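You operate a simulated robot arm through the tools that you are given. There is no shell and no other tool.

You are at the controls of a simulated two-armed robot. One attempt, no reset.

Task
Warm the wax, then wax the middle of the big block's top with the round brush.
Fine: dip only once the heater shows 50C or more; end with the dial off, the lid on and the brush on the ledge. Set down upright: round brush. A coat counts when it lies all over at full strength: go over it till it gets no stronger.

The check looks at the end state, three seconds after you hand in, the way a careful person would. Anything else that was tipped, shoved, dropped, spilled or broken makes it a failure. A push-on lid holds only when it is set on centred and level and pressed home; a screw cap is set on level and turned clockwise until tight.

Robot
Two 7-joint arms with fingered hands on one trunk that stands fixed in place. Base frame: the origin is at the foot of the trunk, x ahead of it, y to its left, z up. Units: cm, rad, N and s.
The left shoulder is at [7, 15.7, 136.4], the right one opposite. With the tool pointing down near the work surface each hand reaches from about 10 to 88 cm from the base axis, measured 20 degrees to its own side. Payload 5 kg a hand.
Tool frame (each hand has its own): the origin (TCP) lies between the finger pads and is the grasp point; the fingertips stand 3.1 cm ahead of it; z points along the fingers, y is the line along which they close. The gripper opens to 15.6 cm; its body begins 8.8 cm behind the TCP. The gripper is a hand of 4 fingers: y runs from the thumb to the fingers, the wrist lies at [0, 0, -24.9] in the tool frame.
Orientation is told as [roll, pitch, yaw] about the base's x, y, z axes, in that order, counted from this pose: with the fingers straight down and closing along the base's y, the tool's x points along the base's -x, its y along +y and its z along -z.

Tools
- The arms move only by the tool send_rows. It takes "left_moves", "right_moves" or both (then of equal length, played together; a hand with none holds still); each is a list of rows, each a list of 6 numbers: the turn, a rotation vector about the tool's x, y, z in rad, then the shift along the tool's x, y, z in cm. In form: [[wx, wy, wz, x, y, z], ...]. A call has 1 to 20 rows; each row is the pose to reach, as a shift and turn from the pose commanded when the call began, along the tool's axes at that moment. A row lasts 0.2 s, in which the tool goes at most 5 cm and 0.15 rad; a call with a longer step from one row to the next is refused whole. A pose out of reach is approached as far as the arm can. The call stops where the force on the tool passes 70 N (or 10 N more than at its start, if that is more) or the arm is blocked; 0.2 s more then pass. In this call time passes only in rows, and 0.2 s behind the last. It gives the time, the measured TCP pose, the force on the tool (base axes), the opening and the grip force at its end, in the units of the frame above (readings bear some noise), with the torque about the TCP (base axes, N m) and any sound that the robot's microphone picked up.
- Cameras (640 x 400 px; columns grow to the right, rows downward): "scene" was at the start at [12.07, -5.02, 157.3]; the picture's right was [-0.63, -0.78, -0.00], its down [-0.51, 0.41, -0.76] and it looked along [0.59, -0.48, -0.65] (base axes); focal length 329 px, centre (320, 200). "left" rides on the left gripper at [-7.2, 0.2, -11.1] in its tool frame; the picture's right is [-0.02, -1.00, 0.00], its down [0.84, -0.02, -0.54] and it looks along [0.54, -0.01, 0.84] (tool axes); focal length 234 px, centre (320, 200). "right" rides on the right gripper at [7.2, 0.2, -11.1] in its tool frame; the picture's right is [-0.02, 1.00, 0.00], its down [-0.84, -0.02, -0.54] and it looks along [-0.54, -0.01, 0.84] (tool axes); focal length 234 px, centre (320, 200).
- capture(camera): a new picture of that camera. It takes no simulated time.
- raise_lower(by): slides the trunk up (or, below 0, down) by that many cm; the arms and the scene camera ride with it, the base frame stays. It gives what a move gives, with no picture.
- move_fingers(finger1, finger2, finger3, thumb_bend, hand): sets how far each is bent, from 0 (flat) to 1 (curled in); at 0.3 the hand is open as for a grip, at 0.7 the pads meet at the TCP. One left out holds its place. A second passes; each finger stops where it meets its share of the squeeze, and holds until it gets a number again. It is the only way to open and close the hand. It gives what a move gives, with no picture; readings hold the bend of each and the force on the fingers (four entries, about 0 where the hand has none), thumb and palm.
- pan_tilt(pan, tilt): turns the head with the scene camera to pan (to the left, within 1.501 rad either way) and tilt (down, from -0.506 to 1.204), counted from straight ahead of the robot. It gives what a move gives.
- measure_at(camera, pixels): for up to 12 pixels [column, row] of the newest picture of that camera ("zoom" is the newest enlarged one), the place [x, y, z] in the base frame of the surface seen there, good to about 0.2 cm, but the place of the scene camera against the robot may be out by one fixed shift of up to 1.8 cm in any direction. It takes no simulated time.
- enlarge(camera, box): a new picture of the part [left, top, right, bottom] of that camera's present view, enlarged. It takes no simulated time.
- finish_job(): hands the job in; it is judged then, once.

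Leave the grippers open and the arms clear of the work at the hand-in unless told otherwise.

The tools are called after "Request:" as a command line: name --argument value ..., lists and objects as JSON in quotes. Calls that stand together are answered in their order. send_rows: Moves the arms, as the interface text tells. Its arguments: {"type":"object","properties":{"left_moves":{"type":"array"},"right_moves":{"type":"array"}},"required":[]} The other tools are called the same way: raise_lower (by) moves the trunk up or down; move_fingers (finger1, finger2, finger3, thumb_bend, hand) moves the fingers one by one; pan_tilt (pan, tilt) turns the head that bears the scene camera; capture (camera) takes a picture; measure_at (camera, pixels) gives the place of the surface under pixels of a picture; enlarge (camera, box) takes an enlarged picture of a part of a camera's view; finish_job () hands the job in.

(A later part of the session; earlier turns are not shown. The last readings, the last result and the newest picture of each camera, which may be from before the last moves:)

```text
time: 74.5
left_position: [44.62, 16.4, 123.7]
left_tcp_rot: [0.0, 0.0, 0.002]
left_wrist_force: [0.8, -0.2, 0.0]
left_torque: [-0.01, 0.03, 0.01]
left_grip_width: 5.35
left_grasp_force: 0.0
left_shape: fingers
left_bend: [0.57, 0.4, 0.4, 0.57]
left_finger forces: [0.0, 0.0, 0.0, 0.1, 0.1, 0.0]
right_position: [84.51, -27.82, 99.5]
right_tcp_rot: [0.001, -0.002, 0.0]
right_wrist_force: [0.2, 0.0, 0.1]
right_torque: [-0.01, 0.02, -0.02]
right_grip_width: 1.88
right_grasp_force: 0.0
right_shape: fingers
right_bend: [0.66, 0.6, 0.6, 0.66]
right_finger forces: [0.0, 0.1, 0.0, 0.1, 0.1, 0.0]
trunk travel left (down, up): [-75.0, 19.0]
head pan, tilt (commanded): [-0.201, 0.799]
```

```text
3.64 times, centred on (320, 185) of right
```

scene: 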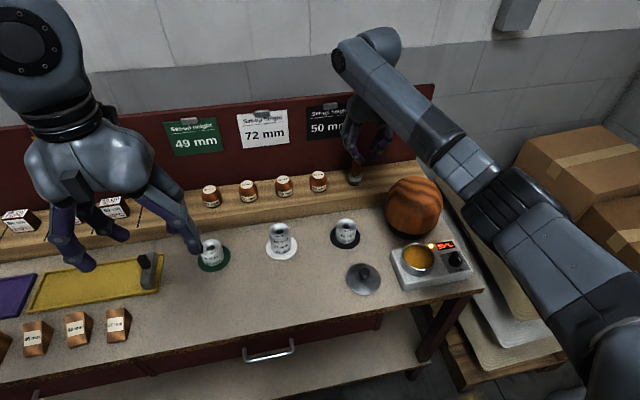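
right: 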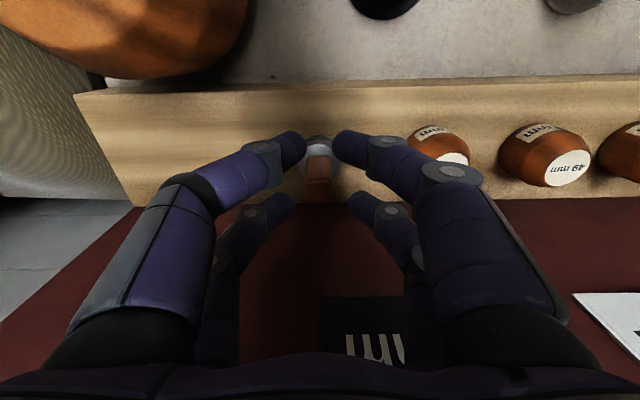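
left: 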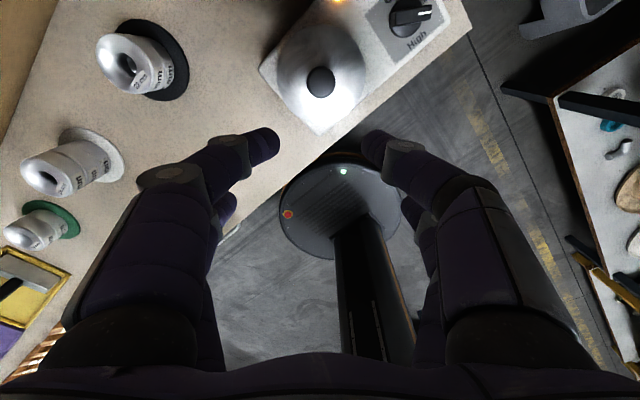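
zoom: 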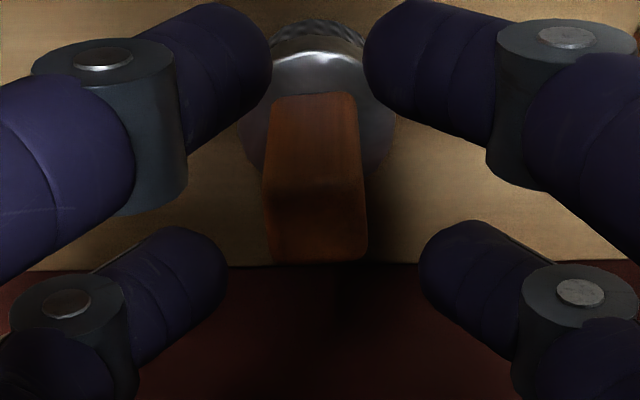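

Within reach. The handle is about 0.1 cm to the right side of the gap, so I shift y by -0.1 and descend 6.3 cm to z≈93.2.

Request:
send_rows --right_moves '[[0, 0, 0, 0, -0.1, 2], [0, 0, 0, 0, -0.1, 4], [0, 0, 0, 0, -0.1, 5.5], [0, 0, 0, 0, -0.1, 6.3]]'

Request:
capture --camera "right"

Request:
enlarge --camera "right" --box '[250, 130, 390, 240]'

Request:
enlarge --camera "scene" --box '[310, 120, 410, 200]'

```text
time: 75.5
left_position: [44.36, 16.83, 123.86]
left_tcp_rot: [-0.001, -0.003, -0.001]
left_wrist_force: [0.2, 0.9, -0.1]
left_torque: [0.0, -0.03, -0.02]
left_grip_width: 5.35
left_grasp_force: 0.1
left_shape: fingers
left_bend: [0.57, 0.4, 0.4, 0.57]
left_finger forces: [0.0, 0.0, 0.0, 0.1, 0.0, 0.1]
right_position: [83.38, -27.84, 94.16]
right_tcp_rot: [-0.002, -0.004, -0.001]
right_wrist_force: [-1.3, -2.9, 12.7]
right_torque: [-0.07, -0.27, -0.1]
right_grip_width: 1.89
right_grasp_force: 6.0
right_shape: fingers
right_bend: [0.66, 0.6, 0.97, 0.66]
right_finger forces: [0.0, 0.0, 12.9, 0.0, 0.0, 0.0]
right hand out of reach, approached as far as the arm can: row 2, 3, 4
trunk travel left (down, up): [-75.0, 19.0]
head pan, tilt (commanded): [-0.201, 0.799]
```

```text
taken
```

right: 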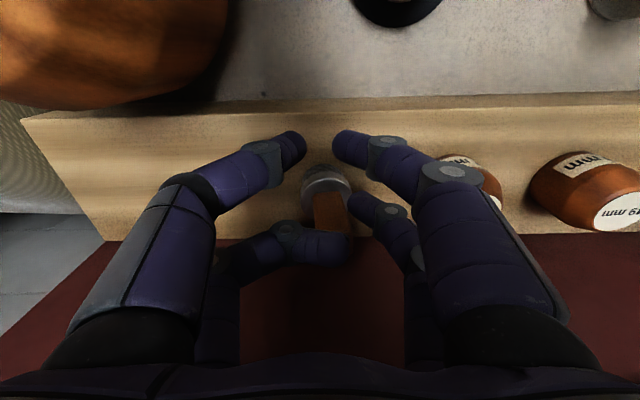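

```text
3.64 times, centred on (320, 185) of right
```

zoom: 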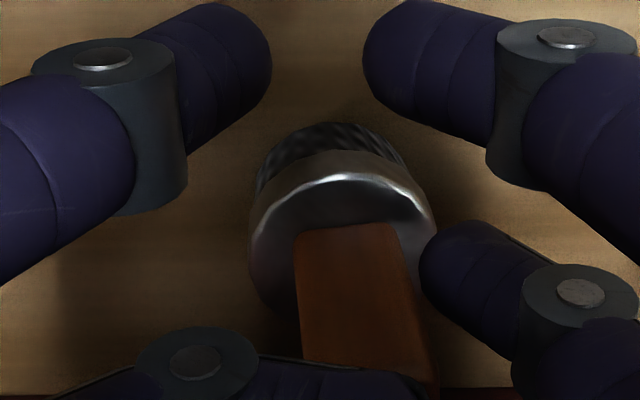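

```text
5.00 times, centred on (360, 160) of scene
```

zoom: 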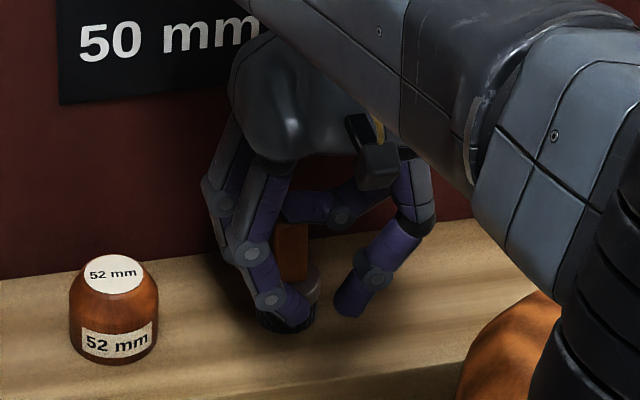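

The arm ran out of reach while descending and drew back; finger3 got caught on the handle (12.9 N). I lift straight up gently to free it and look.

Request:
send_rows --right_moves '[[0, 0, 0, 0, 0, -0.8], [0, 0, 0, 0, 0, -1.6], [0, 0, 0, 0, 0, -2.6]]'

Request:
capture --camera "right"

Request:
enlarge --camera "scene" --box '[310, 120, 410, 200]'

```text
time: 76.2
left_position: [44.49, 16.63, 123.69]
left_tcp_rot: [0.0, 0.001, 0.0]
left_wrist_force: [0.3, -0.2, 0.0]
left_torque: [0.03, 0.07, -0.05]
left_grip_width: 5.35
left_grasp_force: 0.1
left_shape: fingers
left_bend: [0.57, 0.4, 0.4, 0.57]
left_finger forces: [0.0, 0.0, 0.0, 0.1, 0.1, 0.1]
right_position: [83.61, -27.8, 96.55]
right_tcp_rot: [0.001, -0.003, 0.003]
right_wrist_force: [-1.7, 1.4, 6.2]
right_torque: [0.03, -0.12, 0.03]
right_grip_width: 1.89
right_grasp_force: 3.3
right_shape: fingers
right_bend: [0.66, 0.6, 0.8, 0.66]
right_finger forces: [0.1, 0.0, 5.9, 0.1, 0.0, 0.0]
trunk travel left (down, up): [-75.0, 19.0]
head pan, tilt (commanded): [-0.201, 0.799]
```

```text
taken
```

right: 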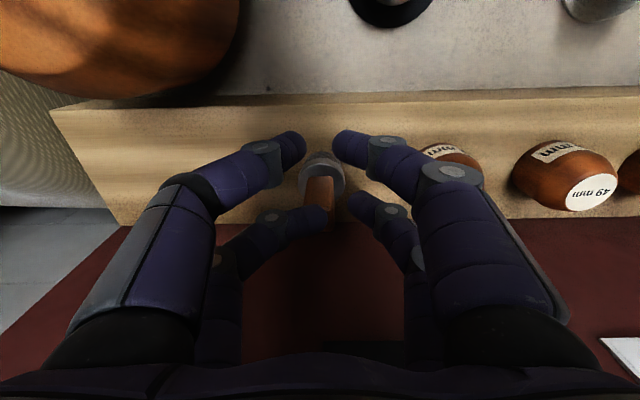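

```text
5.00 times, centred on (360, 160) of scene
```

zoom: 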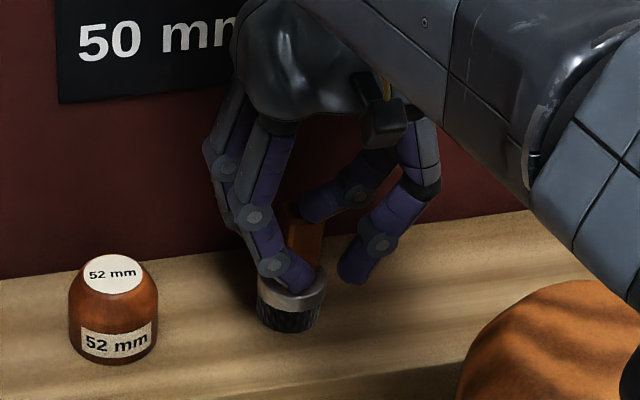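

Brush still stands. I keep lifting to z≈101 and check.

Request:
send_rows --right_moves '[[0, 0, 0, 0, 0, -1.2], [0, 0, 0, 0, 0, -2.4], [0, 0, 0, 1, 0, -5]]'

Request:
capture --camera "right"

Request:
enlarge --camera "right" --box '[250, 130, 390, 240]'

Request:
measure_at --camera "right" --pixels '[[320, 172], [320, 180], [313, 185], [327, 185], [320, 190], [305, 165], [335, 165]]'

Request:
enlarge --camera "scene" --box '[310, 120, 410, 200]'

```text
time: 77.0
left_position: [44.51, 16.45, 123.87]
left_tcp_rot: [0.0, -0.001, 0.0]
left_wrist_force: [-0.2, 0.3, 0.3]
left_torque: [0.02, -0.07, 0.03]
left_grip_width: 5.34
left_grasp_force: 0.1
left_shape: fingers
left_bend: [0.57, 0.4, 0.4, 0.57]
left_finger forces: [0.0, 0.1, 0.0, 0.0, 0.0, 0.0]
right_position: [82.49, -27.91, 101.54]
right_tcp_rot: [0.001, 0.001, -0.001]
right_wrist_force: [-0.8, 0.2, 0.4]
right_torque: [0.02, -0.03, -0.02]
right_grip_width: 1.89
right_grasp_force: 0.1
right_shape: fingers
right_bend: [0.66, 0.6, 0.6, 0.66]
right_finger forces: [0.0, 0.1, 0.0, 0.0, 0.0, 0.0]
trunk travel left (down, up): [-75.0, 19.0]
head pan, tilt (commanded): [-0.201, 0.799]
```

```text
taken
```

right: 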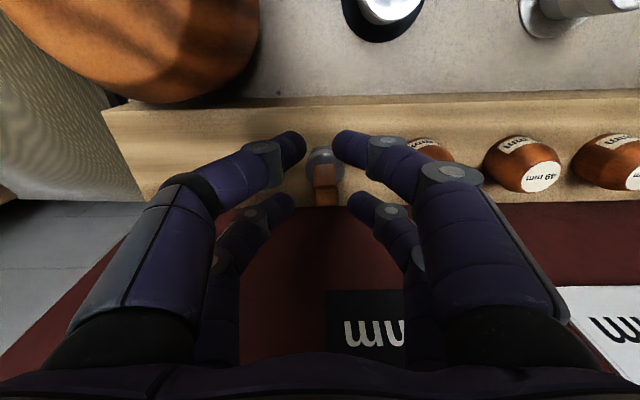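

```text
3.64 times, centred on (320, 185) of right
```

zoom: 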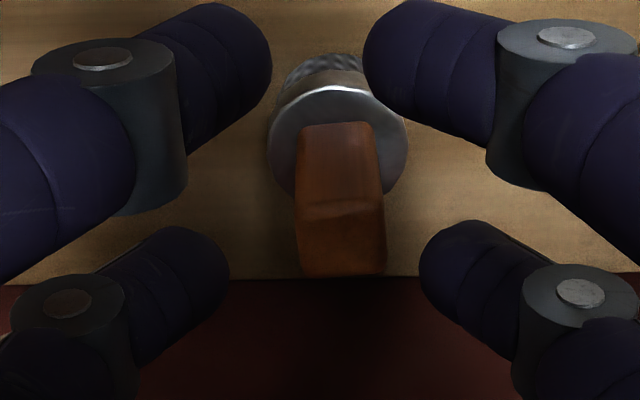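

```text
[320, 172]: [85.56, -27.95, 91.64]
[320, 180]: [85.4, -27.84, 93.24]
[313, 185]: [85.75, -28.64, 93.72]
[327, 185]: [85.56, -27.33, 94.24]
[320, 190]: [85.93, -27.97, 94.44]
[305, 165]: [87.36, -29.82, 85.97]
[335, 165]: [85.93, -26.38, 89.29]
```

```text
5.00 times, centred on (360, 160) of scene
```

zoom: 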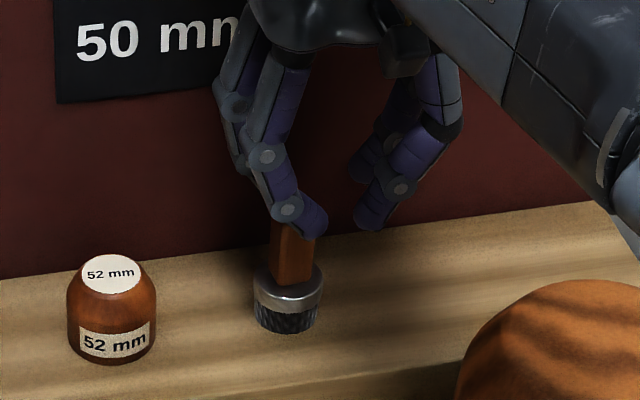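

The brush is upright, now centred near (86.6,-27.4). For reach I'll lower the trunk 14 cm; first I raise and pull back the right hand, and raise the left.

Request:
send_rows --right_moves '[[0, 0, 0, 2.5, 0, -3.5], [0, 0, 0, 5, 0, -7], [0, 0, 0, 7.5, 0, -10.5], [0, 0, 0, 10, 0, -13]]' --left_moves '[[0, 0, 0, 0, 0, -2], [0, 0, 0, 0, 0, -4], [0, 0, 0, 0, 0, -6], [0, 0, 0, 0, 0, -8]]'

Request:
raise_lower --by -14

Request:
capture --camera "scene"

```text
time: 78.0
left_position: [44.49, 16.44, 131.84]
left_tcp_rot: [0.002, -0.002, 0.0]
left_wrist_force: [0.2, -0.3, -0.3]
left_torque: [0.06, -0.06, -0.03]
left_grip_width: 5.33
left_grasp_force: 0.1
left_shape: fingers
left_bend: [0.57, 0.4, 0.4, 0.57]
left_finger forces: [0.1, 0.0, 0.1, 0.0, 0.0, 0.0]
right_position: [72.22, -27.81, 114.63]
right_tcp_rot: [0.001, -0.002, 0.0]
right_wrist_force: [-0.8, 0.3, 0.0]
right_torque: [-0.01, -0.04, -0.01]
right_grip_width: 1.87
right_grasp_force: 0.0
right_shape: fingers
right_bend: [0.66, 0.6, 0.6, 0.66]
right_finger forces: [0.1, 0.1, 0.1, 0.0, 0.0, 0.0]
trunk travel left (down, up): [-75.0, 19.0]
head pan, tilt (commanded): [-0.201, 0.799]
```

```text
time: 79.7
left_position: [44.48, 16.47, 117.8]
left_tcp_rot: [0.001, -0.001, 0.0]
left_wrist_force: [-0.1, 0.2, 0.0]
left_torque: [0.0, 0.01, 0.01]
left_grip_width: 5.34
left_grasp_force: 0.1
left_shape: fingers
left_bend: [0.57, 0.4, 0.4, 0.57]
left_finger forces: [0.0, 0.0, 0.0, 0.0, 0.0, 0.0]
right_position: [72.52, -27.89, 100.55]
right_tcp_rot: [0.002, -0.003, 0.001]
right_wrist_force: [0.4, -0.1, -0.4]
right_torque: [0.02, 0.0, 0.04]
right_grip_width: 1.89
right_grasp_force: 0.0
right_shape: fingers
right_bend: [0.66, 0.6, 0.6, 0.66]
right_finger forces: [0.0, 0.0, 0.1, 0.1, 0.0, 0.0]
trunk travel left (down, up): [-61.0, 33.0]
head pan, tilt (commanded): [-0.201, 0.799]
```

```text
taken
```

scene: 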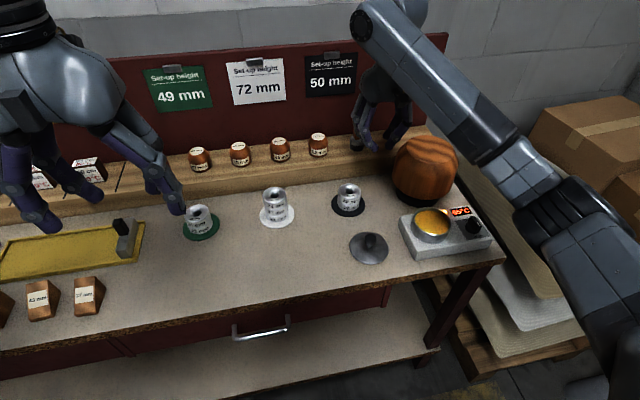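

The heater reads around 60–65°C. I approach the brush again at z≈100 with the extra reach.

Request:
send_rows --right_moves '[[0, 0, 0, -4, 0.2, 0], [0, 0, 0, -8, 0.45, 0], [0, 0, 0, -11.95, 0.45, 0], [0, 0, 0, -11.95, 0.45, 0]]'

Request:
move_fingers --hand "right" --finger2 0.57 --finger3 0.57

Request:
capture --camera "right"

Request:
enlarge --camera "right" --box '[250, 130, 390, 240]'

Request:
measure_at --camera "right" --pixels '[[320, 178], [320, 186], [313, 186], [327, 186], [320, 196], [430, 150], [445, 158], [420, 150]]'

```text
time: 80.7
left_position: [44.54, 16.32, 117.7]
left_tcp_rot: [0.001, 0.0, 0.002]
left_wrist_force: [-0.5, -0.4, 0.2]
left_torque: [0.04, 0.02, -0.01]
left_grip_width: 5.33
left_grasp_force: 0.1
left_shape: fingers
left_bend: [0.57, 0.4, 0.4, 0.57]
left_finger forces: [0.0, 0.0, 0.0, 0.1, 0.0, 0.2]
right_position: [84.61, -27.53, 100.45]
right_tcp_rot: [-0.001, -0.001, -0.001]
right_wrist_force: [0.3, -0.5, -0.7]
right_torque: [0.09, 0.0, 0.01]
right_grip_width: 1.86
right_grasp_force: 0.1
right_shape: fingers
right_bend: [0.66, 0.6, 0.6, 0.66]
right_finger forces: [0.0, 0.1, 0.0, 0.0, 0.0, 0.0]
trunk travel left (down, up): [-61.0, 33.0]
head pan, tilt (commanded): [-0.201, 0.799]
```

```text
time: 81.7
left_position: [44.69, 16.66, 117.75]
left_tcp_rot: [0.0, 0.0, 0.0]
left_wrist_force: [-0.3, 0.2, 0.3]
left_torque: [-0.02, 0.0, 0.04]
left_grip_width: 5.34
left_grasp_force: 0.1
left_shape: fingers
left_bend: [0.57, 0.4, 0.4, 0.57]
left_finger forces: [0.0, 0.1, 0.0, 0.0, 0.1, 0.0]
right_position: [84.51, -27.29, 100.44]
right_tcp_rot: [0.001, 0.0, 0.0]
right_wrist_force: [-0.5, -0.1, -0.8]
right_torque: [0.04, 0.02, 0.02]
right_grip_width: 1.88
right_grasp_force: 0.1
right_shape: fingers
right_bend: [0.66, 0.56, 0.56, 0.66]
right_finger forces: [0.1, 0.0, 0.0, 0.0, 0.1, 0.0]
trunk travel left (down, up): [-61.0, 33.0]
head pan, tilt (commanded): [-0.201, 0.799]
```

```text
taken
```

right: 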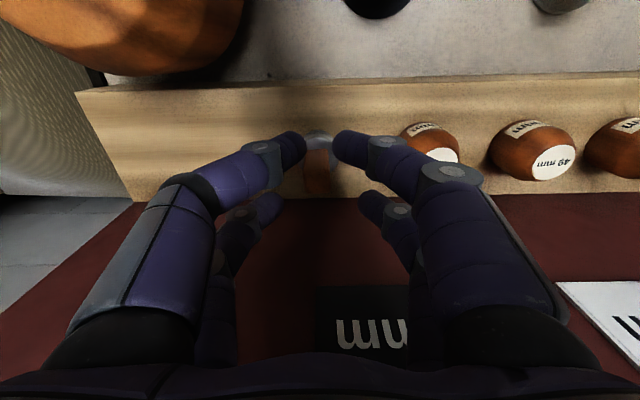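

```text
3.64 times, centred on (320, 185) of right
```

zoom: 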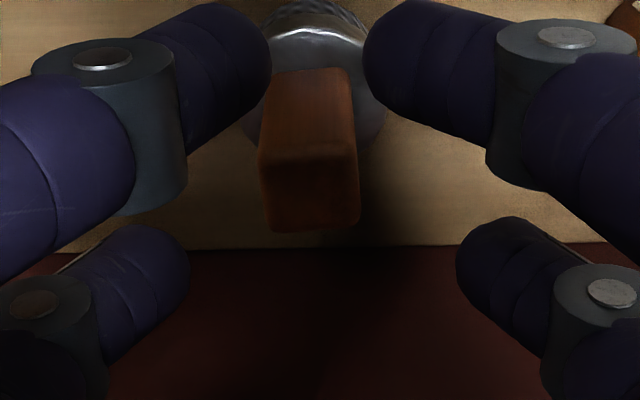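

```text
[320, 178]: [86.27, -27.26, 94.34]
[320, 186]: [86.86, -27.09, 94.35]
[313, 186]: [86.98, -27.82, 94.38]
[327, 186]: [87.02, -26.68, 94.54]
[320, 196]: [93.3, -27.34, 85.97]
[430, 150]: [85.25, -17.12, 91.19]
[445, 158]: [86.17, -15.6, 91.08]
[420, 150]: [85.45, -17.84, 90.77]
```

Handle centred within 0.2 cm. I descend 7.2 cm to z≈93.2.

Request:
send_rows --right_moves '[[0, 0, 0, 0, -0.15, 2], [0, 0, 0, 0, -0.15, 4], [0, 0, 0, 0, -0.15, 6], [0, 0, 0, 0, -0.15, 7.2], [0, 0, 0, 0, -0.15, 7.2]]'

Request:
enlarge --camera "right" --box '[250, 130, 390, 240]'

Request:
enlarge --camera "scene" --box '[310, 100, 420, 180]'

```text
time: 82.9
left_position: [44.49, 16.53, 117.77]
left_tcp_rot: [0.001, -0.001, -0.001]
left_wrist_force: [1.1, -0.6, 0.0]
left_torque: [0.02, 0.02, -0.02]
left_grip_width: 5.38
left_grasp_force: 0.0
left_shape: fingers
left_bend: [0.57, 0.4, 0.4, 0.57]
left_finger forces: [0.0, 0.1, 0.0, 0.0, 0.0, 0.0]
right_position: [84.57, -27.48, 93.29]
right_tcp_rot: [-0.001, -0.002, 0.0]
right_wrist_force: [0.2, 1.0, -0.4]
right_torque: [0.02, -0.03, 0.0]
right_grip_width: 1.86
right_grasp_force: 0.0
right_shape: fingers
right_bend: [0.66, 0.56, 0.56, 0.66]
right_finger forces: [0.0, 0.0, 0.0, 0.0, 0.0, 0.0]
trunk travel left (down, up): [-61.0, 33.0]
head pan, tilt (commanded): [-0.201, 0.799]
```

```text
3.64 times, centred on (320, 185) of right
```

zoom: 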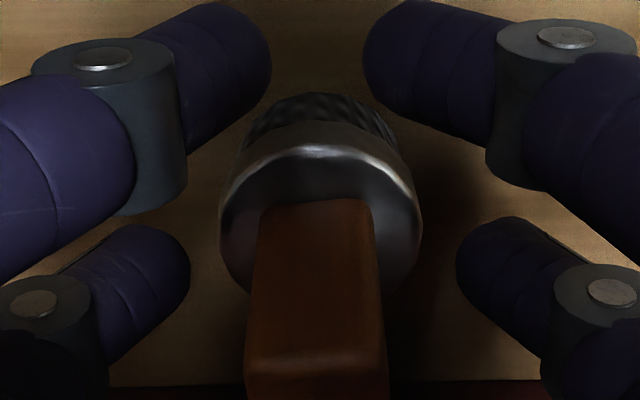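

```text
5.00 times, centred on (365, 140) of scene
```

zoom: 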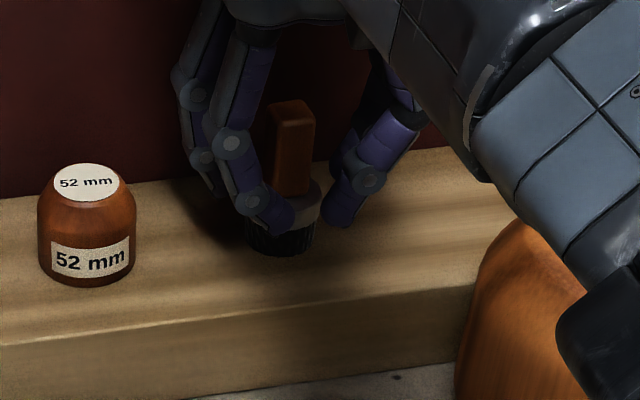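

Handle is between finger2 and finger3. Closing them.

Request:
move_fingers --hand "right" --finger2 0.78 --finger3 0.78

Request:
capture --camera "right"

Request:
enlarge --camera "right" --box '[250, 130, 390, 240]'

Request:
enlarge --camera "scene" --box '[310, 100, 420, 180]'

```text
time: 83.9
left_position: [44.72, 16.56, 117.75]
left_tcp_rot: [0.002, -0.002, -0.001]
left_wrist_force: [-0.6, -1.3, 0.2]
left_torque: [0.0, -0.01, 0.0]
left_grip_width: 5.34
left_grasp_force: 0.1
left_shape: fingers
left_bend: [0.57, 0.4, 0.4, 0.57]
left_finger forces: [0.0, 0.1, 0.0, 0.0, 0.0, 0.1]
right_position: [84.48, -27.58, 93.29]
right_tcp_rot: [0.0, -0.001, 0.0]
right_wrist_force: [-0.5, 0.2, -0.2]
right_torque: [0.01, -0.02, -0.01]
right_grip_width: 1.88
right_grasp_force: 6.5
right_shape: fingers
right_bend: [0.66, 0.65, 0.65, 0.66]
right_finger forces: [0.1, 6.8, 6.7, 0.0, 0.0, 0.1]
trunk travel left (down, up): [-61.0, 33.0]
head pan, tilt (commanded): [-0.201, 0.799]
```

```text
taken
```

right: 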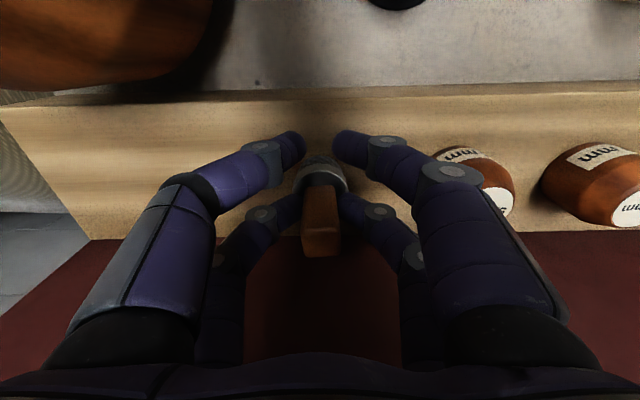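

```text
3.64 times, centred on (320, 185) of right
```

zoom: 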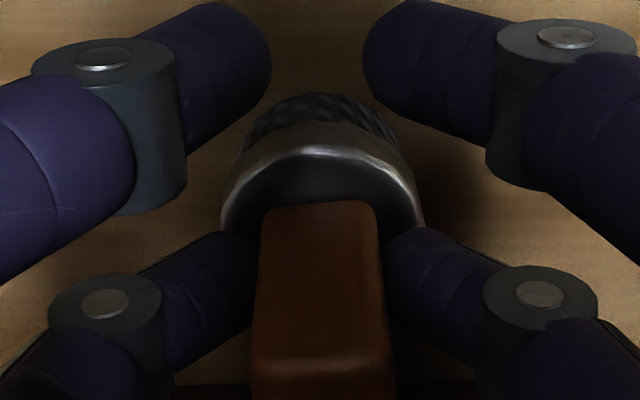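

```text
5.00 times, centred on (365, 140) of scene
```

zoom: 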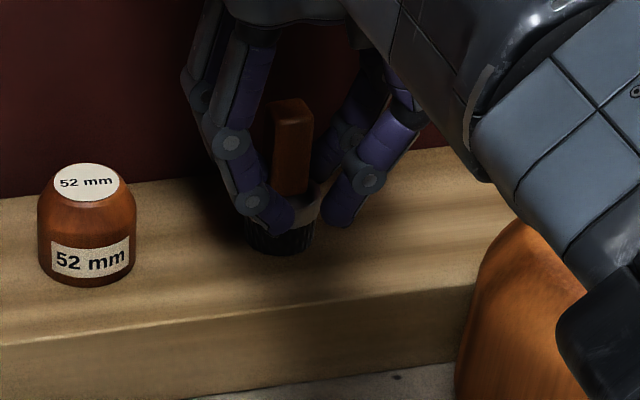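

Gripped at about 6.7 N each. Bristle bottom is 7.4 cm below the TCP. I lift 3 cm and check the hold.

Request:
send_rows --right_moves '[[0, 0, 0, 0, 0, -1], [0, 0, 0, 0, 0, -2], [0, 0, 0, 0, 0, -4]]'

Request:
capture --camera "right"

Request:
enlarge --camera "right" --box '[250, 130, 390, 240]'

Request:
enlarge --camera "scene" --box '[310, 90, 500, 250]'

```text
time: 84.7
left_position: [44.64, 16.61, 117.65]
left_tcp_rot: [-0.001, -0.001, 0.0]
left_wrist_force: [0.2, 0.3, -0.6]
left_torque: [-0.01, -0.02, 0.01]
left_grip_width: 5.34
left_grasp_force: 0.2
left_shape: fingers
left_bend: [0.57, 0.4, 0.4, 0.57]
left_finger forces: [0.0, 0.0, 0.0, 0.0, 0.0, 0.0]
right_position: [84.38, -27.44, 97.42]
right_tcp_rot: [0.0, -0.002, 0.001]
right_wrist_force: [-0.2, -0.2, -0.9]
right_torque: [-0.01, 0.0, 0.0]
right_grip_width: 1.88
right_grasp_force: 6.5
right_shape: fingers
right_bend: [0.66, 0.65, 0.65, 0.66]
right_finger forces: [0.0, 6.8, 6.9, 0.0, 0.0, 0.1]
trunk travel left (down, up): [-61.0, 33.0]
head pan, tilt (commanded): [-0.201, 0.799]
```

```text
taken
```

right: 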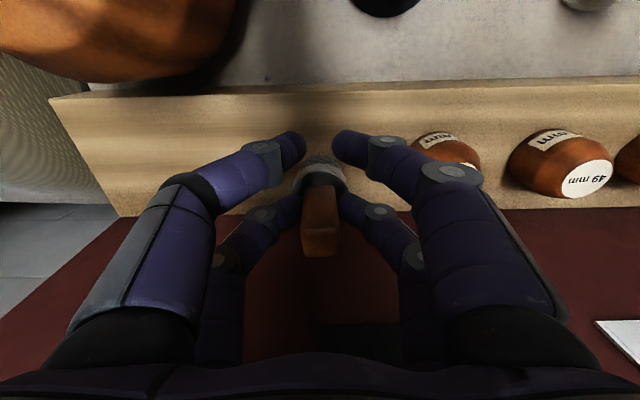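

```text
3.64 times, centred on (320, 185) of right
```

zoom: 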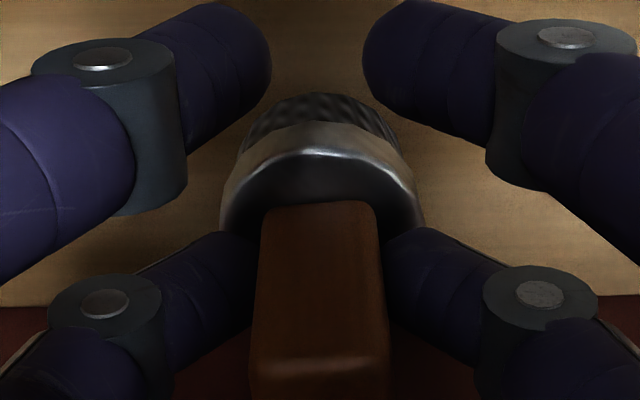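

```text
2.50 times, centred on (405, 170) of scene
```

zoom: 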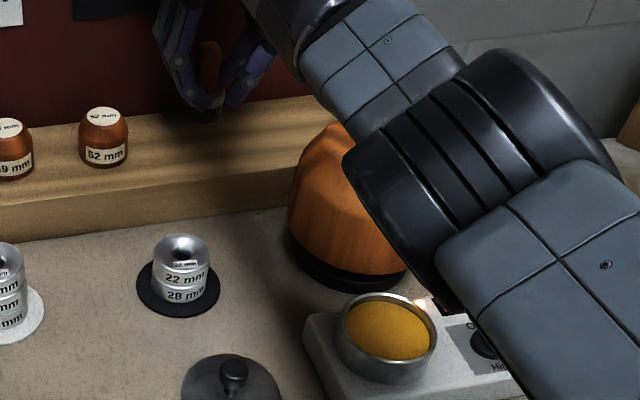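

The brush is held firmly and upright. I raise the trunk back 14 cm so the elbow clears the block, then move over the pot.

Request:
raise_lower --by 14

Request:
send_rows --right_moves '[[0, 0, 0, 4, -1.1, 0], [0, 0, 0, 8, -2.2, 0], [0, 0, 0, 12, -3.3, 0], [0, 0, 0, 16, -4.4, 0], [0, 0, 0, 20, -5.5, 0], [0, 0, 0, 24, -6.6, 1], [0, 0, 0, 28, -7.7, 3], [0, 0, 0, 31.2, -8.6, 6], [0, 0, 0, 31.2, -8.6, 10], [0, 0, 0, 31.2, -8.6, 10]]'

Request:
capture --camera "right"

Request:
capture --camera "scene"

Request:
enlarge --camera "scene" --box '[380, 170, 500, 290]'

```text
time: 86.4
left_position: [44.6, 16.61, 131.68]
left_tcp_rot: [0.001, 0.0, 0.001]
left_wrist_force: [-0.7, -0.5, -0.4]
left_torque: [-0.01, 0.01, 0.04]
left_grip_width: 5.36
left_grasp_force: 0.2
left_shape: fingers
left_bend: [0.57, 0.4, 0.4, 0.57]
left_finger forces: [0.0, 0.1, 0.0, 0.0, 0.1, 0.1]
right_position: [84.5, -27.5, 111.3]
right_tcp_rot: [-0.001, -0.001, 0.001]
right_wrist_force: [0.7, 0.0, -1.2]
right_torque: [0.03, 0.05, 0.02]
right_grip_width: 1.86
right_grasp_force: 6.5
right_shape: fingers
right_bend: [0.66, 0.65, 0.65, 0.66]
right_finger forces: [0.0, 6.8, 6.8, 0.0, 0.0, 0.0]
trunk travel left (down, up): [-75.0, 19.0]
head pan, tilt (commanded): [-0.201, 0.799]
```

```text
time: 88.6
left_position: [44.51, 16.52, 131.82]
left_tcp_rot: [0.0, 0.0, -0.001]
left_wrist_force: [-0.5, 0.5, -0.1]
left_torque: [-0.02, -0.01, 0.0]
left_grip_width: 5.35
left_grasp_force: 0.1
left_shape: fingers
left_bend: [0.57, 0.4, 0.4, 0.57]
left_finger forces: [0.0, 0.0, 0.0, 0.0, 0.0, 0.1]
right_position: [53.31, -36.14, 101.29]
right_tcp_rot: [0.001, -0.002, 0.0]
right_wrist_force: [0.3, -0.3, -0.8]
right_torque: [-0.02, 0.0, -0.01]
right_grip_width: 1.87
right_grasp_force: 6.4
right_shape: fingers
right_bend: [0.66, 0.65, 0.65, 0.66]
right_finger forces: [0.0, 6.7, 6.6, 0.0, 0.0, 0.0]
trunk travel left (down, up): [-75.0, 19.0]
head pan, tilt (commanded): [-0.201, 0.799]
```

```text
taken
```

right: 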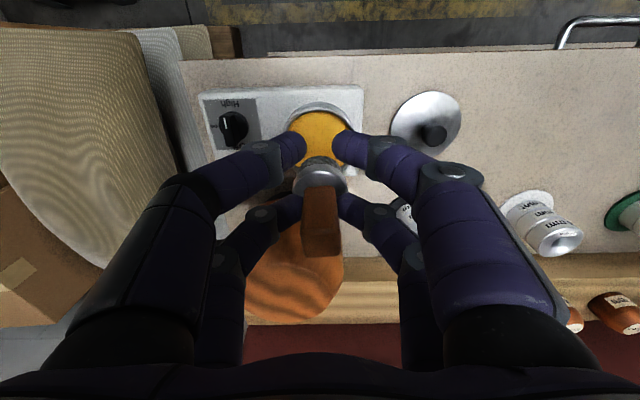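

```text
taken
```

scene: 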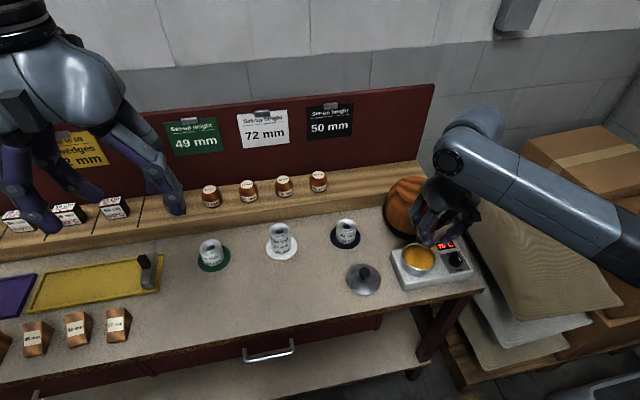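

```text
3.33 times, centred on (440, 230) of scene
```

zoom: 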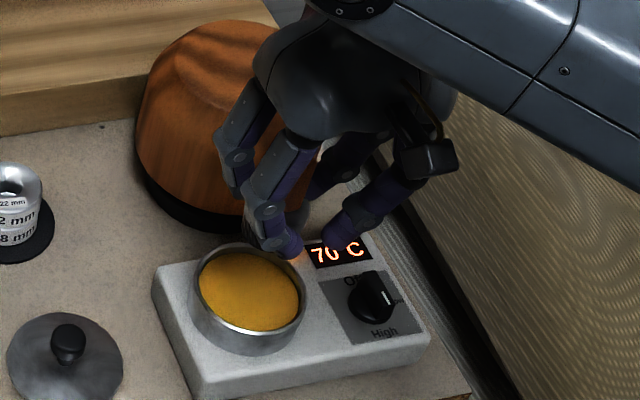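

70°C, hot enough to dip. I measure the wax level and the rim, and where the bristles are.

Request:
measure_at --camera "right" --pixels '[[318, 130], [318, 120], [310, 150], [318, 107], [318, 111], [292, 130], [318, 160], [320, 175], [303, 175], [339, 175], [320, 185], [350, 130]]'

Request:
enlarge --camera "right" --box '[250, 90, 390, 220]'

Request:
enlarge --camera "right" --box '[190, 80, 270, 160]'

```text
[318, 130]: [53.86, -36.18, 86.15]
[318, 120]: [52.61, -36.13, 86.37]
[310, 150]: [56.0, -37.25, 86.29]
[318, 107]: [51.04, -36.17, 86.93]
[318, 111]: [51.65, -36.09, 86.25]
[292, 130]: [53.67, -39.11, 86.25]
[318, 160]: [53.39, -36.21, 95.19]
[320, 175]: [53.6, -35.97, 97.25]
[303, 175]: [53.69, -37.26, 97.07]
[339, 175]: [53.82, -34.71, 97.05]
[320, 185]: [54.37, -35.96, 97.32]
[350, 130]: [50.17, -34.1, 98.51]
```

```text
3.08 times, centred on (320, 155) of right
```

zoom: 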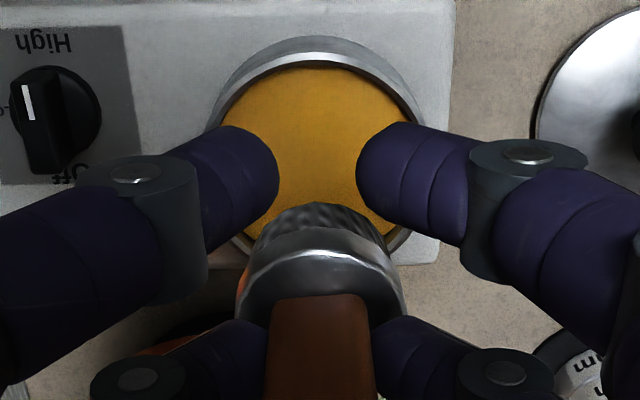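

```text
5.00 times, centred on (230, 120) of right
```

zoom: 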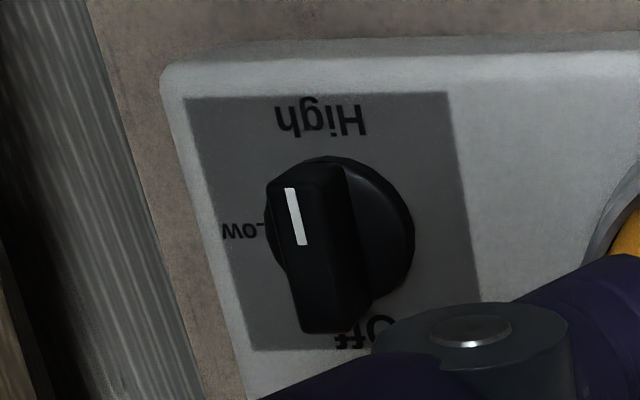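

The dial is at High, wax surface z=86.2, rim 86.95, and the brush hangs over the pot's centre (bristles at ~93.9). I dip about 1 cm deep (TCP z≈92.6).

Request:
send_rows --right_moves '[[0, 0, 0, 0, 0, 2.5], [0, 0, 0, 0, 0, 5], [0, 0, 0, 0, 0, 7], [0, 0, 0, 0, 0, 8], [0, 0, 0, 0, 0, 8.7], [0, 0, 0, 0, 0, 8.7]]'

Request:
capture --camera "right"

Request:
enlarge --camera "scene" --box '[380, 190, 500, 290]'

```text
time: 90.0
left_position: [44.48, 16.61, 131.84]
left_tcp_rot: [-0.002, -0.003, 0.001]
left_wrist_force: [0.3, 0.5, 0.3]
left_torque: [0.04, 0.0, 0.01]
left_grip_width: 5.35
left_grasp_force: 0.0
left_shape: fingers
left_bend: [0.57, 0.4, 0.4, 0.57]
left_finger forces: [0.1, 0.0, 0.0, 0.1, 0.0, 0.0]
right_position: [53.44, -36.19, 92.92]
right_tcp_rot: [0.0, -0.008, 0.0]
right_wrist_force: [0.5, -0.8, 21.7]
right_torque: [-0.09, -0.52, -0.02]
right_grip_width: 1.87
right_grasp_force: 14.0
right_shape: fingers
right_bend: [0.66, 0.64, 0.64, 0.66]
right_finger forces: [0.0, 12.9, 15.0, 0.0, 0.0, 0.1]
trunk travel left (down, up): [-75.0, 19.0]
head pan, tilt (commanded): [-0.201, 0.799]
```

```text
taken
```

right: 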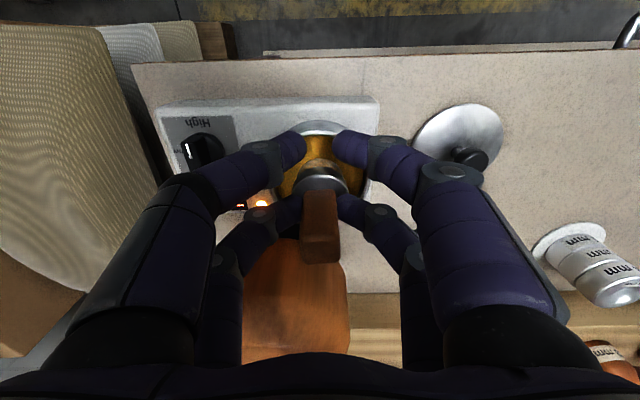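

```text
4.00 times, centred on (440, 240) of scene
```

zoom: 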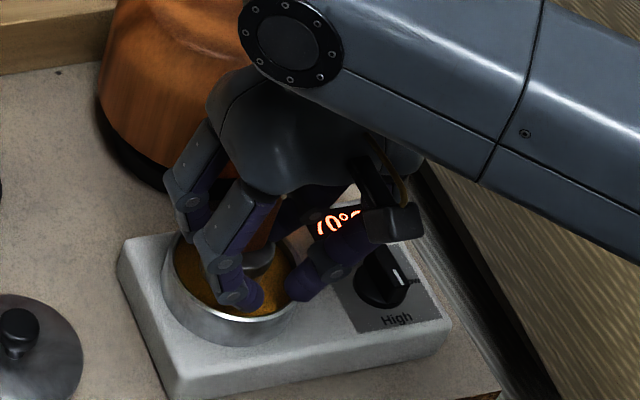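

The bristles met something solid (21.7 N), so the dip is deep enough. I raise the brush and inspect it.

Request:
send_rows --right_moves '[[0, 0, 0, 0, 0, -1], [0, 0, 0, 0, 0, -3], [0, 0, 0, 0, 0, -6], [0, 0, 0, 0, 0, -10], [0, 0, 0, 0, 0, -14]]'

Request:
capture --camera "right"

Request:
enlarge --camera "right" --box '[250, 130, 390, 240]'

Request:
enlarge --camera "scene" --box '[380, 160, 500, 290]'

Request:
measure_at --camera "right" --pixels '[[320, 172], [320, 180], [320, 186], [320, 195], [320, 240]]'

```text
time: 91.2
left_position: [44.68, 16.53, 131.82]
left_tcp_rot: [0.0, -0.001, 0.0]
left_wrist_force: [-0.3, 0.8, -1.1]
left_torque: [-0.01, 0.03, -0.04]
left_grip_width: 5.37
left_grasp_force: 0.0
left_shape: fingers
left_bend: [0.57, 0.4, 0.4, 0.57]
left_finger forces: [0.1, 0.0, 0.0, 0.0, 0.0, 0.0]
right_position: [53.25, -36.04, 106.54]
right_tcp_rot: [0.0, 0.001, 0.0]
right_wrist_force: [-0.5, 0.6, 0.1]
right_torque: [0.02, -0.04, -0.02]
right_grip_width: 1.87
right_grasp_force: 6.9
right_shape: fingers
right_bend: [0.66, 0.65, 0.65, 0.66]
right_finger forces: [0.0, 6.9, 7.0, 0.2, 0.2, 0.0]
trunk travel left (down, up): [-75.0, 19.0]
head pan, tilt (commanded): [-0.201, 0.799]
```

```text
taken
```

right: 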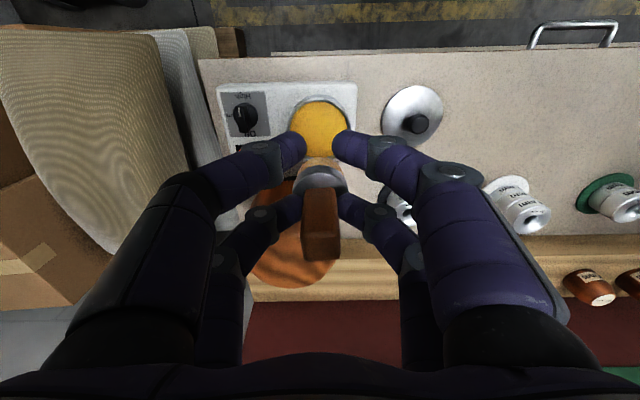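

```text
3.64 times, centred on (320, 185) of right
```

zoom: 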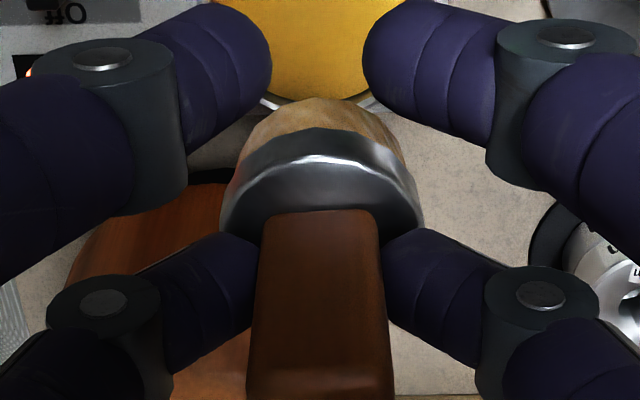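

```text
3.08 times, centred on (440, 225) of scene
```

zoom: 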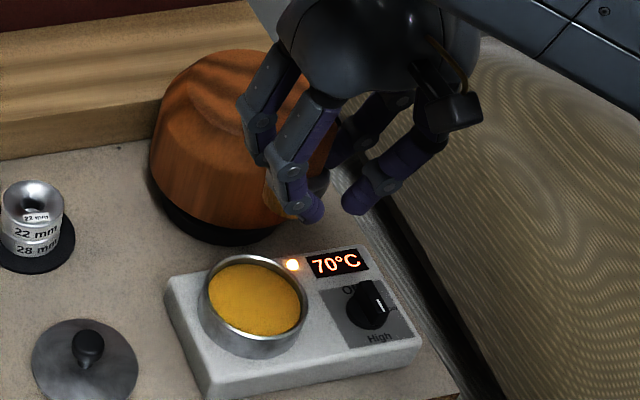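

```text
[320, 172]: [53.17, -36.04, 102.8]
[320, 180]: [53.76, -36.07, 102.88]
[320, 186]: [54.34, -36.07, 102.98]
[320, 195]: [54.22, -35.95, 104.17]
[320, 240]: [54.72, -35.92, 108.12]
```

The bristles are now tan with wax. I move the hand up and forward so that the camera looks straight down at the block, to find the top's outline.

Request:
send_rows --right_moves '[[0, 0, 0, -3, -0.5, -2], [0, 0, 0, -7, -1.5, -4], [0, 0, 0, -11, -2.5, -6], [0, 0, 0, -15, -3.5, -8], [0, 0, 0, -19, -4.5, -9], [0, 0, 0, -22, -5, -9.5], [0, 0, 0, -22, -5, -9.5]]'

Request:
capture --camera "right"

Request:
enlarge --camera "right" --box '[220, 0, 420, 130]'

```text
time: 92.8
left_position: [44.45, 16.45, 131.81]
left_tcp_rot: [-0.001, 0.0, 0.0]
left_wrist_force: [-0.4, -1.0, 0.4]
left_torque: [0.01, -0.02, -0.01]
left_grip_width: 5.37
left_grasp_force: 0.0
left_shape: fingers
left_bend: [0.57, 0.4, 0.4, 0.57]
left_finger forces: [0.1, 0.1, 0.0, 0.0, 0.0, 0.0]
right_position: [75.18, -41.15, 116.22]
right_tcp_rot: [-0.002, -0.002, 0.001]
right_wrist_force: [-0.7, -0.6, -0.7]
right_torque: [0.0, -0.03, 0.01]
right_grip_width: 1.9
right_grasp_force: 6.6
right_shape: fingers
right_bend: [0.66, 0.65, 0.65, 0.66]
right_finger forces: [0.0, 6.9, 6.8, 0.1, 0.0, 0.1]
trunk travel left (down, up): [-75.0, 19.0]
head pan, tilt (commanded): [-0.201, 0.799]
```

```text
taken
```

right: 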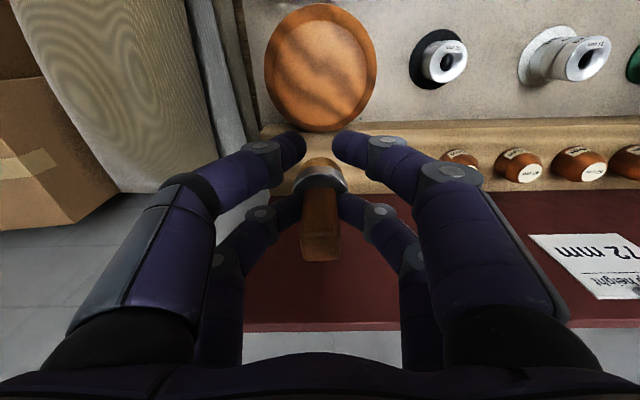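

```text
3.08 times, centred on (320, 65) of right
```

zoom: 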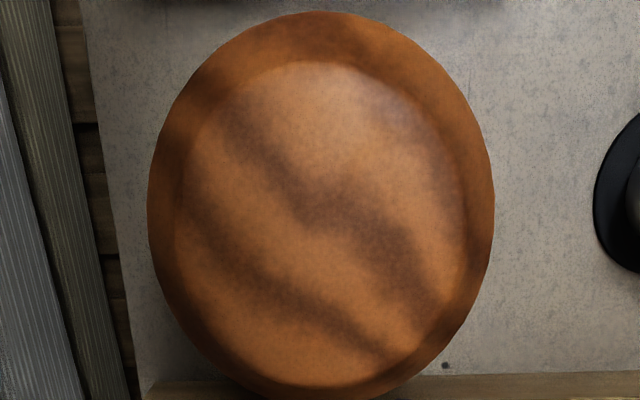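

A clear view of the block from above: a round block with a flat top. I measure the flat top's edges and centre.

Request:
measure_at --camera "zoom" --pixels '[[180, 224], [463, 224], [321, 66], [305, 380], [321, 224], [190, 150], [455, 150], [160, 224], [480, 224], [321, 30], [321, 300], [440, 300]]'

```text
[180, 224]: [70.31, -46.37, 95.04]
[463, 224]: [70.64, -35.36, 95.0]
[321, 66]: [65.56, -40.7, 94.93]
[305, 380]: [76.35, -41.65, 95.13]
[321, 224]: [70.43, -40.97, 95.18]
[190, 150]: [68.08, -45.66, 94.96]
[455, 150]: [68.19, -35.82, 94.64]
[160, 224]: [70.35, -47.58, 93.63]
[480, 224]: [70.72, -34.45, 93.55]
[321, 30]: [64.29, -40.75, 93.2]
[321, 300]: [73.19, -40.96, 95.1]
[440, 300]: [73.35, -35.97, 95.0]
```

Flat top: centre (70.95,-40.87), radius ~5.5, z 95.1. The brush sits about 2 cm ahead of the TCP with bristle bottom ~7.05 cm below it. I go to TCP (69,-40.87,104) and lower gently until light contact.

Request:
send_rows --right_moves '[[0, 0, 0, 2, 0.1, 4], [0, 0, 0, 4, 0.2, 8], [0, 0, 0, 6.2, 0.28, 11.2], [0, 0, 0, 6.2, 0.28, 12.7], [0, 0, 0, 6.2, 0.28, 13.5]]'

Request:
capture --camera "right"

```text
time: 94.0
left_position: [44.72, 16.55, 131.84]
left_tcp_rot: [-0.001, 0.0, -0.001]
left_wrist_force: [-0.5, 0.2, -0.2]
left_torque: [-0.01, 0.0, 0.01]
left_grip_width: 5.35
left_grasp_force: 0.1
left_shape: fingers
left_bend: [0.57, 0.4, 0.4, 0.57]
left_finger forces: [0.0, 0.1, 0.0, 0.0, 0.0, 0.0]
right_position: [69.14, -40.84, 102.51]
right_tcp_rot: [0.001, 0.0, 0.001]
right_wrist_force: [0.6, -0.5, -0.9]
right_torque: [0.01, 0.01, -0.01]
right_grip_width: 1.88
right_grasp_force: 6.1
right_shape: fingers
right_bend: [0.66, 0.65, 0.65, 0.66]
right_finger forces: [0.0, 6.9, 6.9, 0.0, 0.0, 0.0]
trunk travel left (down, up): [-75.0, 19.0]
head pan, tilt (commanded): [-0.201, 0.799]
```

```text
taken
```

right: 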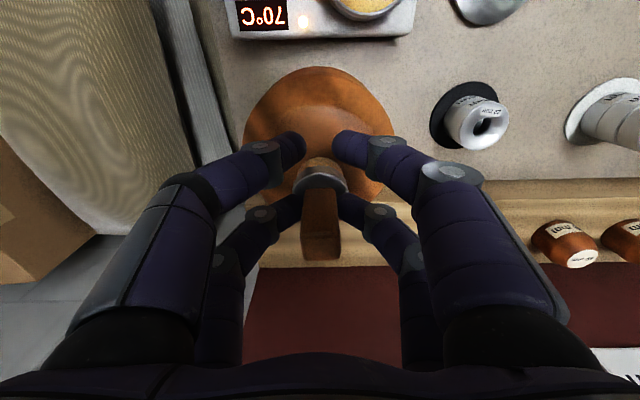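

It holds 70°C. I lower in 0.2–0.3 cm steps to contact.

Request:
send_rows --right_moves '[[0, 0, 0, 0, 0, 0.3], [0, 0, 0, 0, 0, 0.5]]'

```text
time: 94.6
left_position: [44.55, 16.57, 131.78]
left_tcp_rot: [0.001, 0.0, 0.0]
left_wrist_force: [0.0, 0.1, 0.6]
left_torque: [-0.03, 0.03, -0.01]
left_grip_width: 5.37
left_grasp_force: 0.0
left_shape: fingers
left_bend: [0.57, 0.4, 0.4, 0.57]
left_finger forces: [0.0, 0.0, 0.0, 0.1, 0.0, 0.1]
right_position: [69.01, -40.82, 102.01]
right_tcp_rot: [0.0, -0.002, -0.001]
right_wrist_force: [-0.3, 0.2, 0.3]
right_torque: [0.04, -0.04, -0.03]
right_grip_width: 1.89
right_grasp_force: 6.9
right_shape: fingers
right_bend: [0.66, 0.65, 0.65, 0.66]
right_finger forces: [0.0, 7.0, 7.0, 0.0, 0.1, 0.0]
trunk travel left (down, up): [-75.0, 19.0]
head pan, tilt (commanded): [-0.201, 0.799]
```

Request:
send_rows --right_moves '[[0, 0, 0, 0, 0, 0.2], [0, 0, 0, 0, 0, 0.35]]'

Request:
enlarge --camera "right" --box '[240, 60, 400, 210]'

Request:
enlarge --camera "scene" --box '[370, 130, 480, 250]'

```text
time: 95.2
left_position: [44.6, 16.58, 131.71]
left_tcp_rot: [0.0, 0.0, 0.0]
left_wrist_force: [0.7, -0.5, -0.2]
left_torque: [0.0, -0.04, -0.05]
left_grip_width: 5.37
left_grasp_force: 0.2
left_shape: fingers
left_bend: [0.57, 0.4, 0.4, 0.57]
left_finger forces: [0.0, 0.0, 0.0, 0.0, 0.1, 0.1]
right_position: [68.98, -40.77, 101.94]
right_tcp_rot: [0.0, -0.005, 0.0]
right_wrist_force: [0.3, -0.9, 9.7]
right_torque: [-0.02, -0.28, -0.01]
right_grip_width: 1.86
right_grasp_force: 9.4
right_shape: fingers
right_bend: [0.66, 0.65, 0.65, 0.66]
right_finger forces: [0.0, 8.6, 9.5, 0.0, 0.1, 0.0]
trunk travel left (down, up): [-75.0, 19.0]
head pan, tilt (commanded): [-0.201, 0.799]
```

```text
2.67 times, centred on (320, 135) of right
```

zoom: 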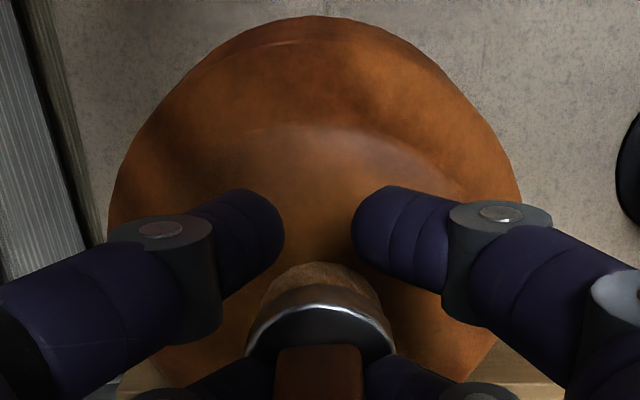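

```text
3.33 times, centred on (425, 190) of scene
```

zoom: 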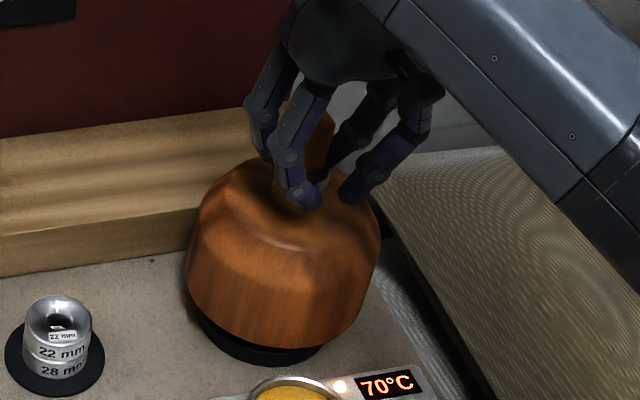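

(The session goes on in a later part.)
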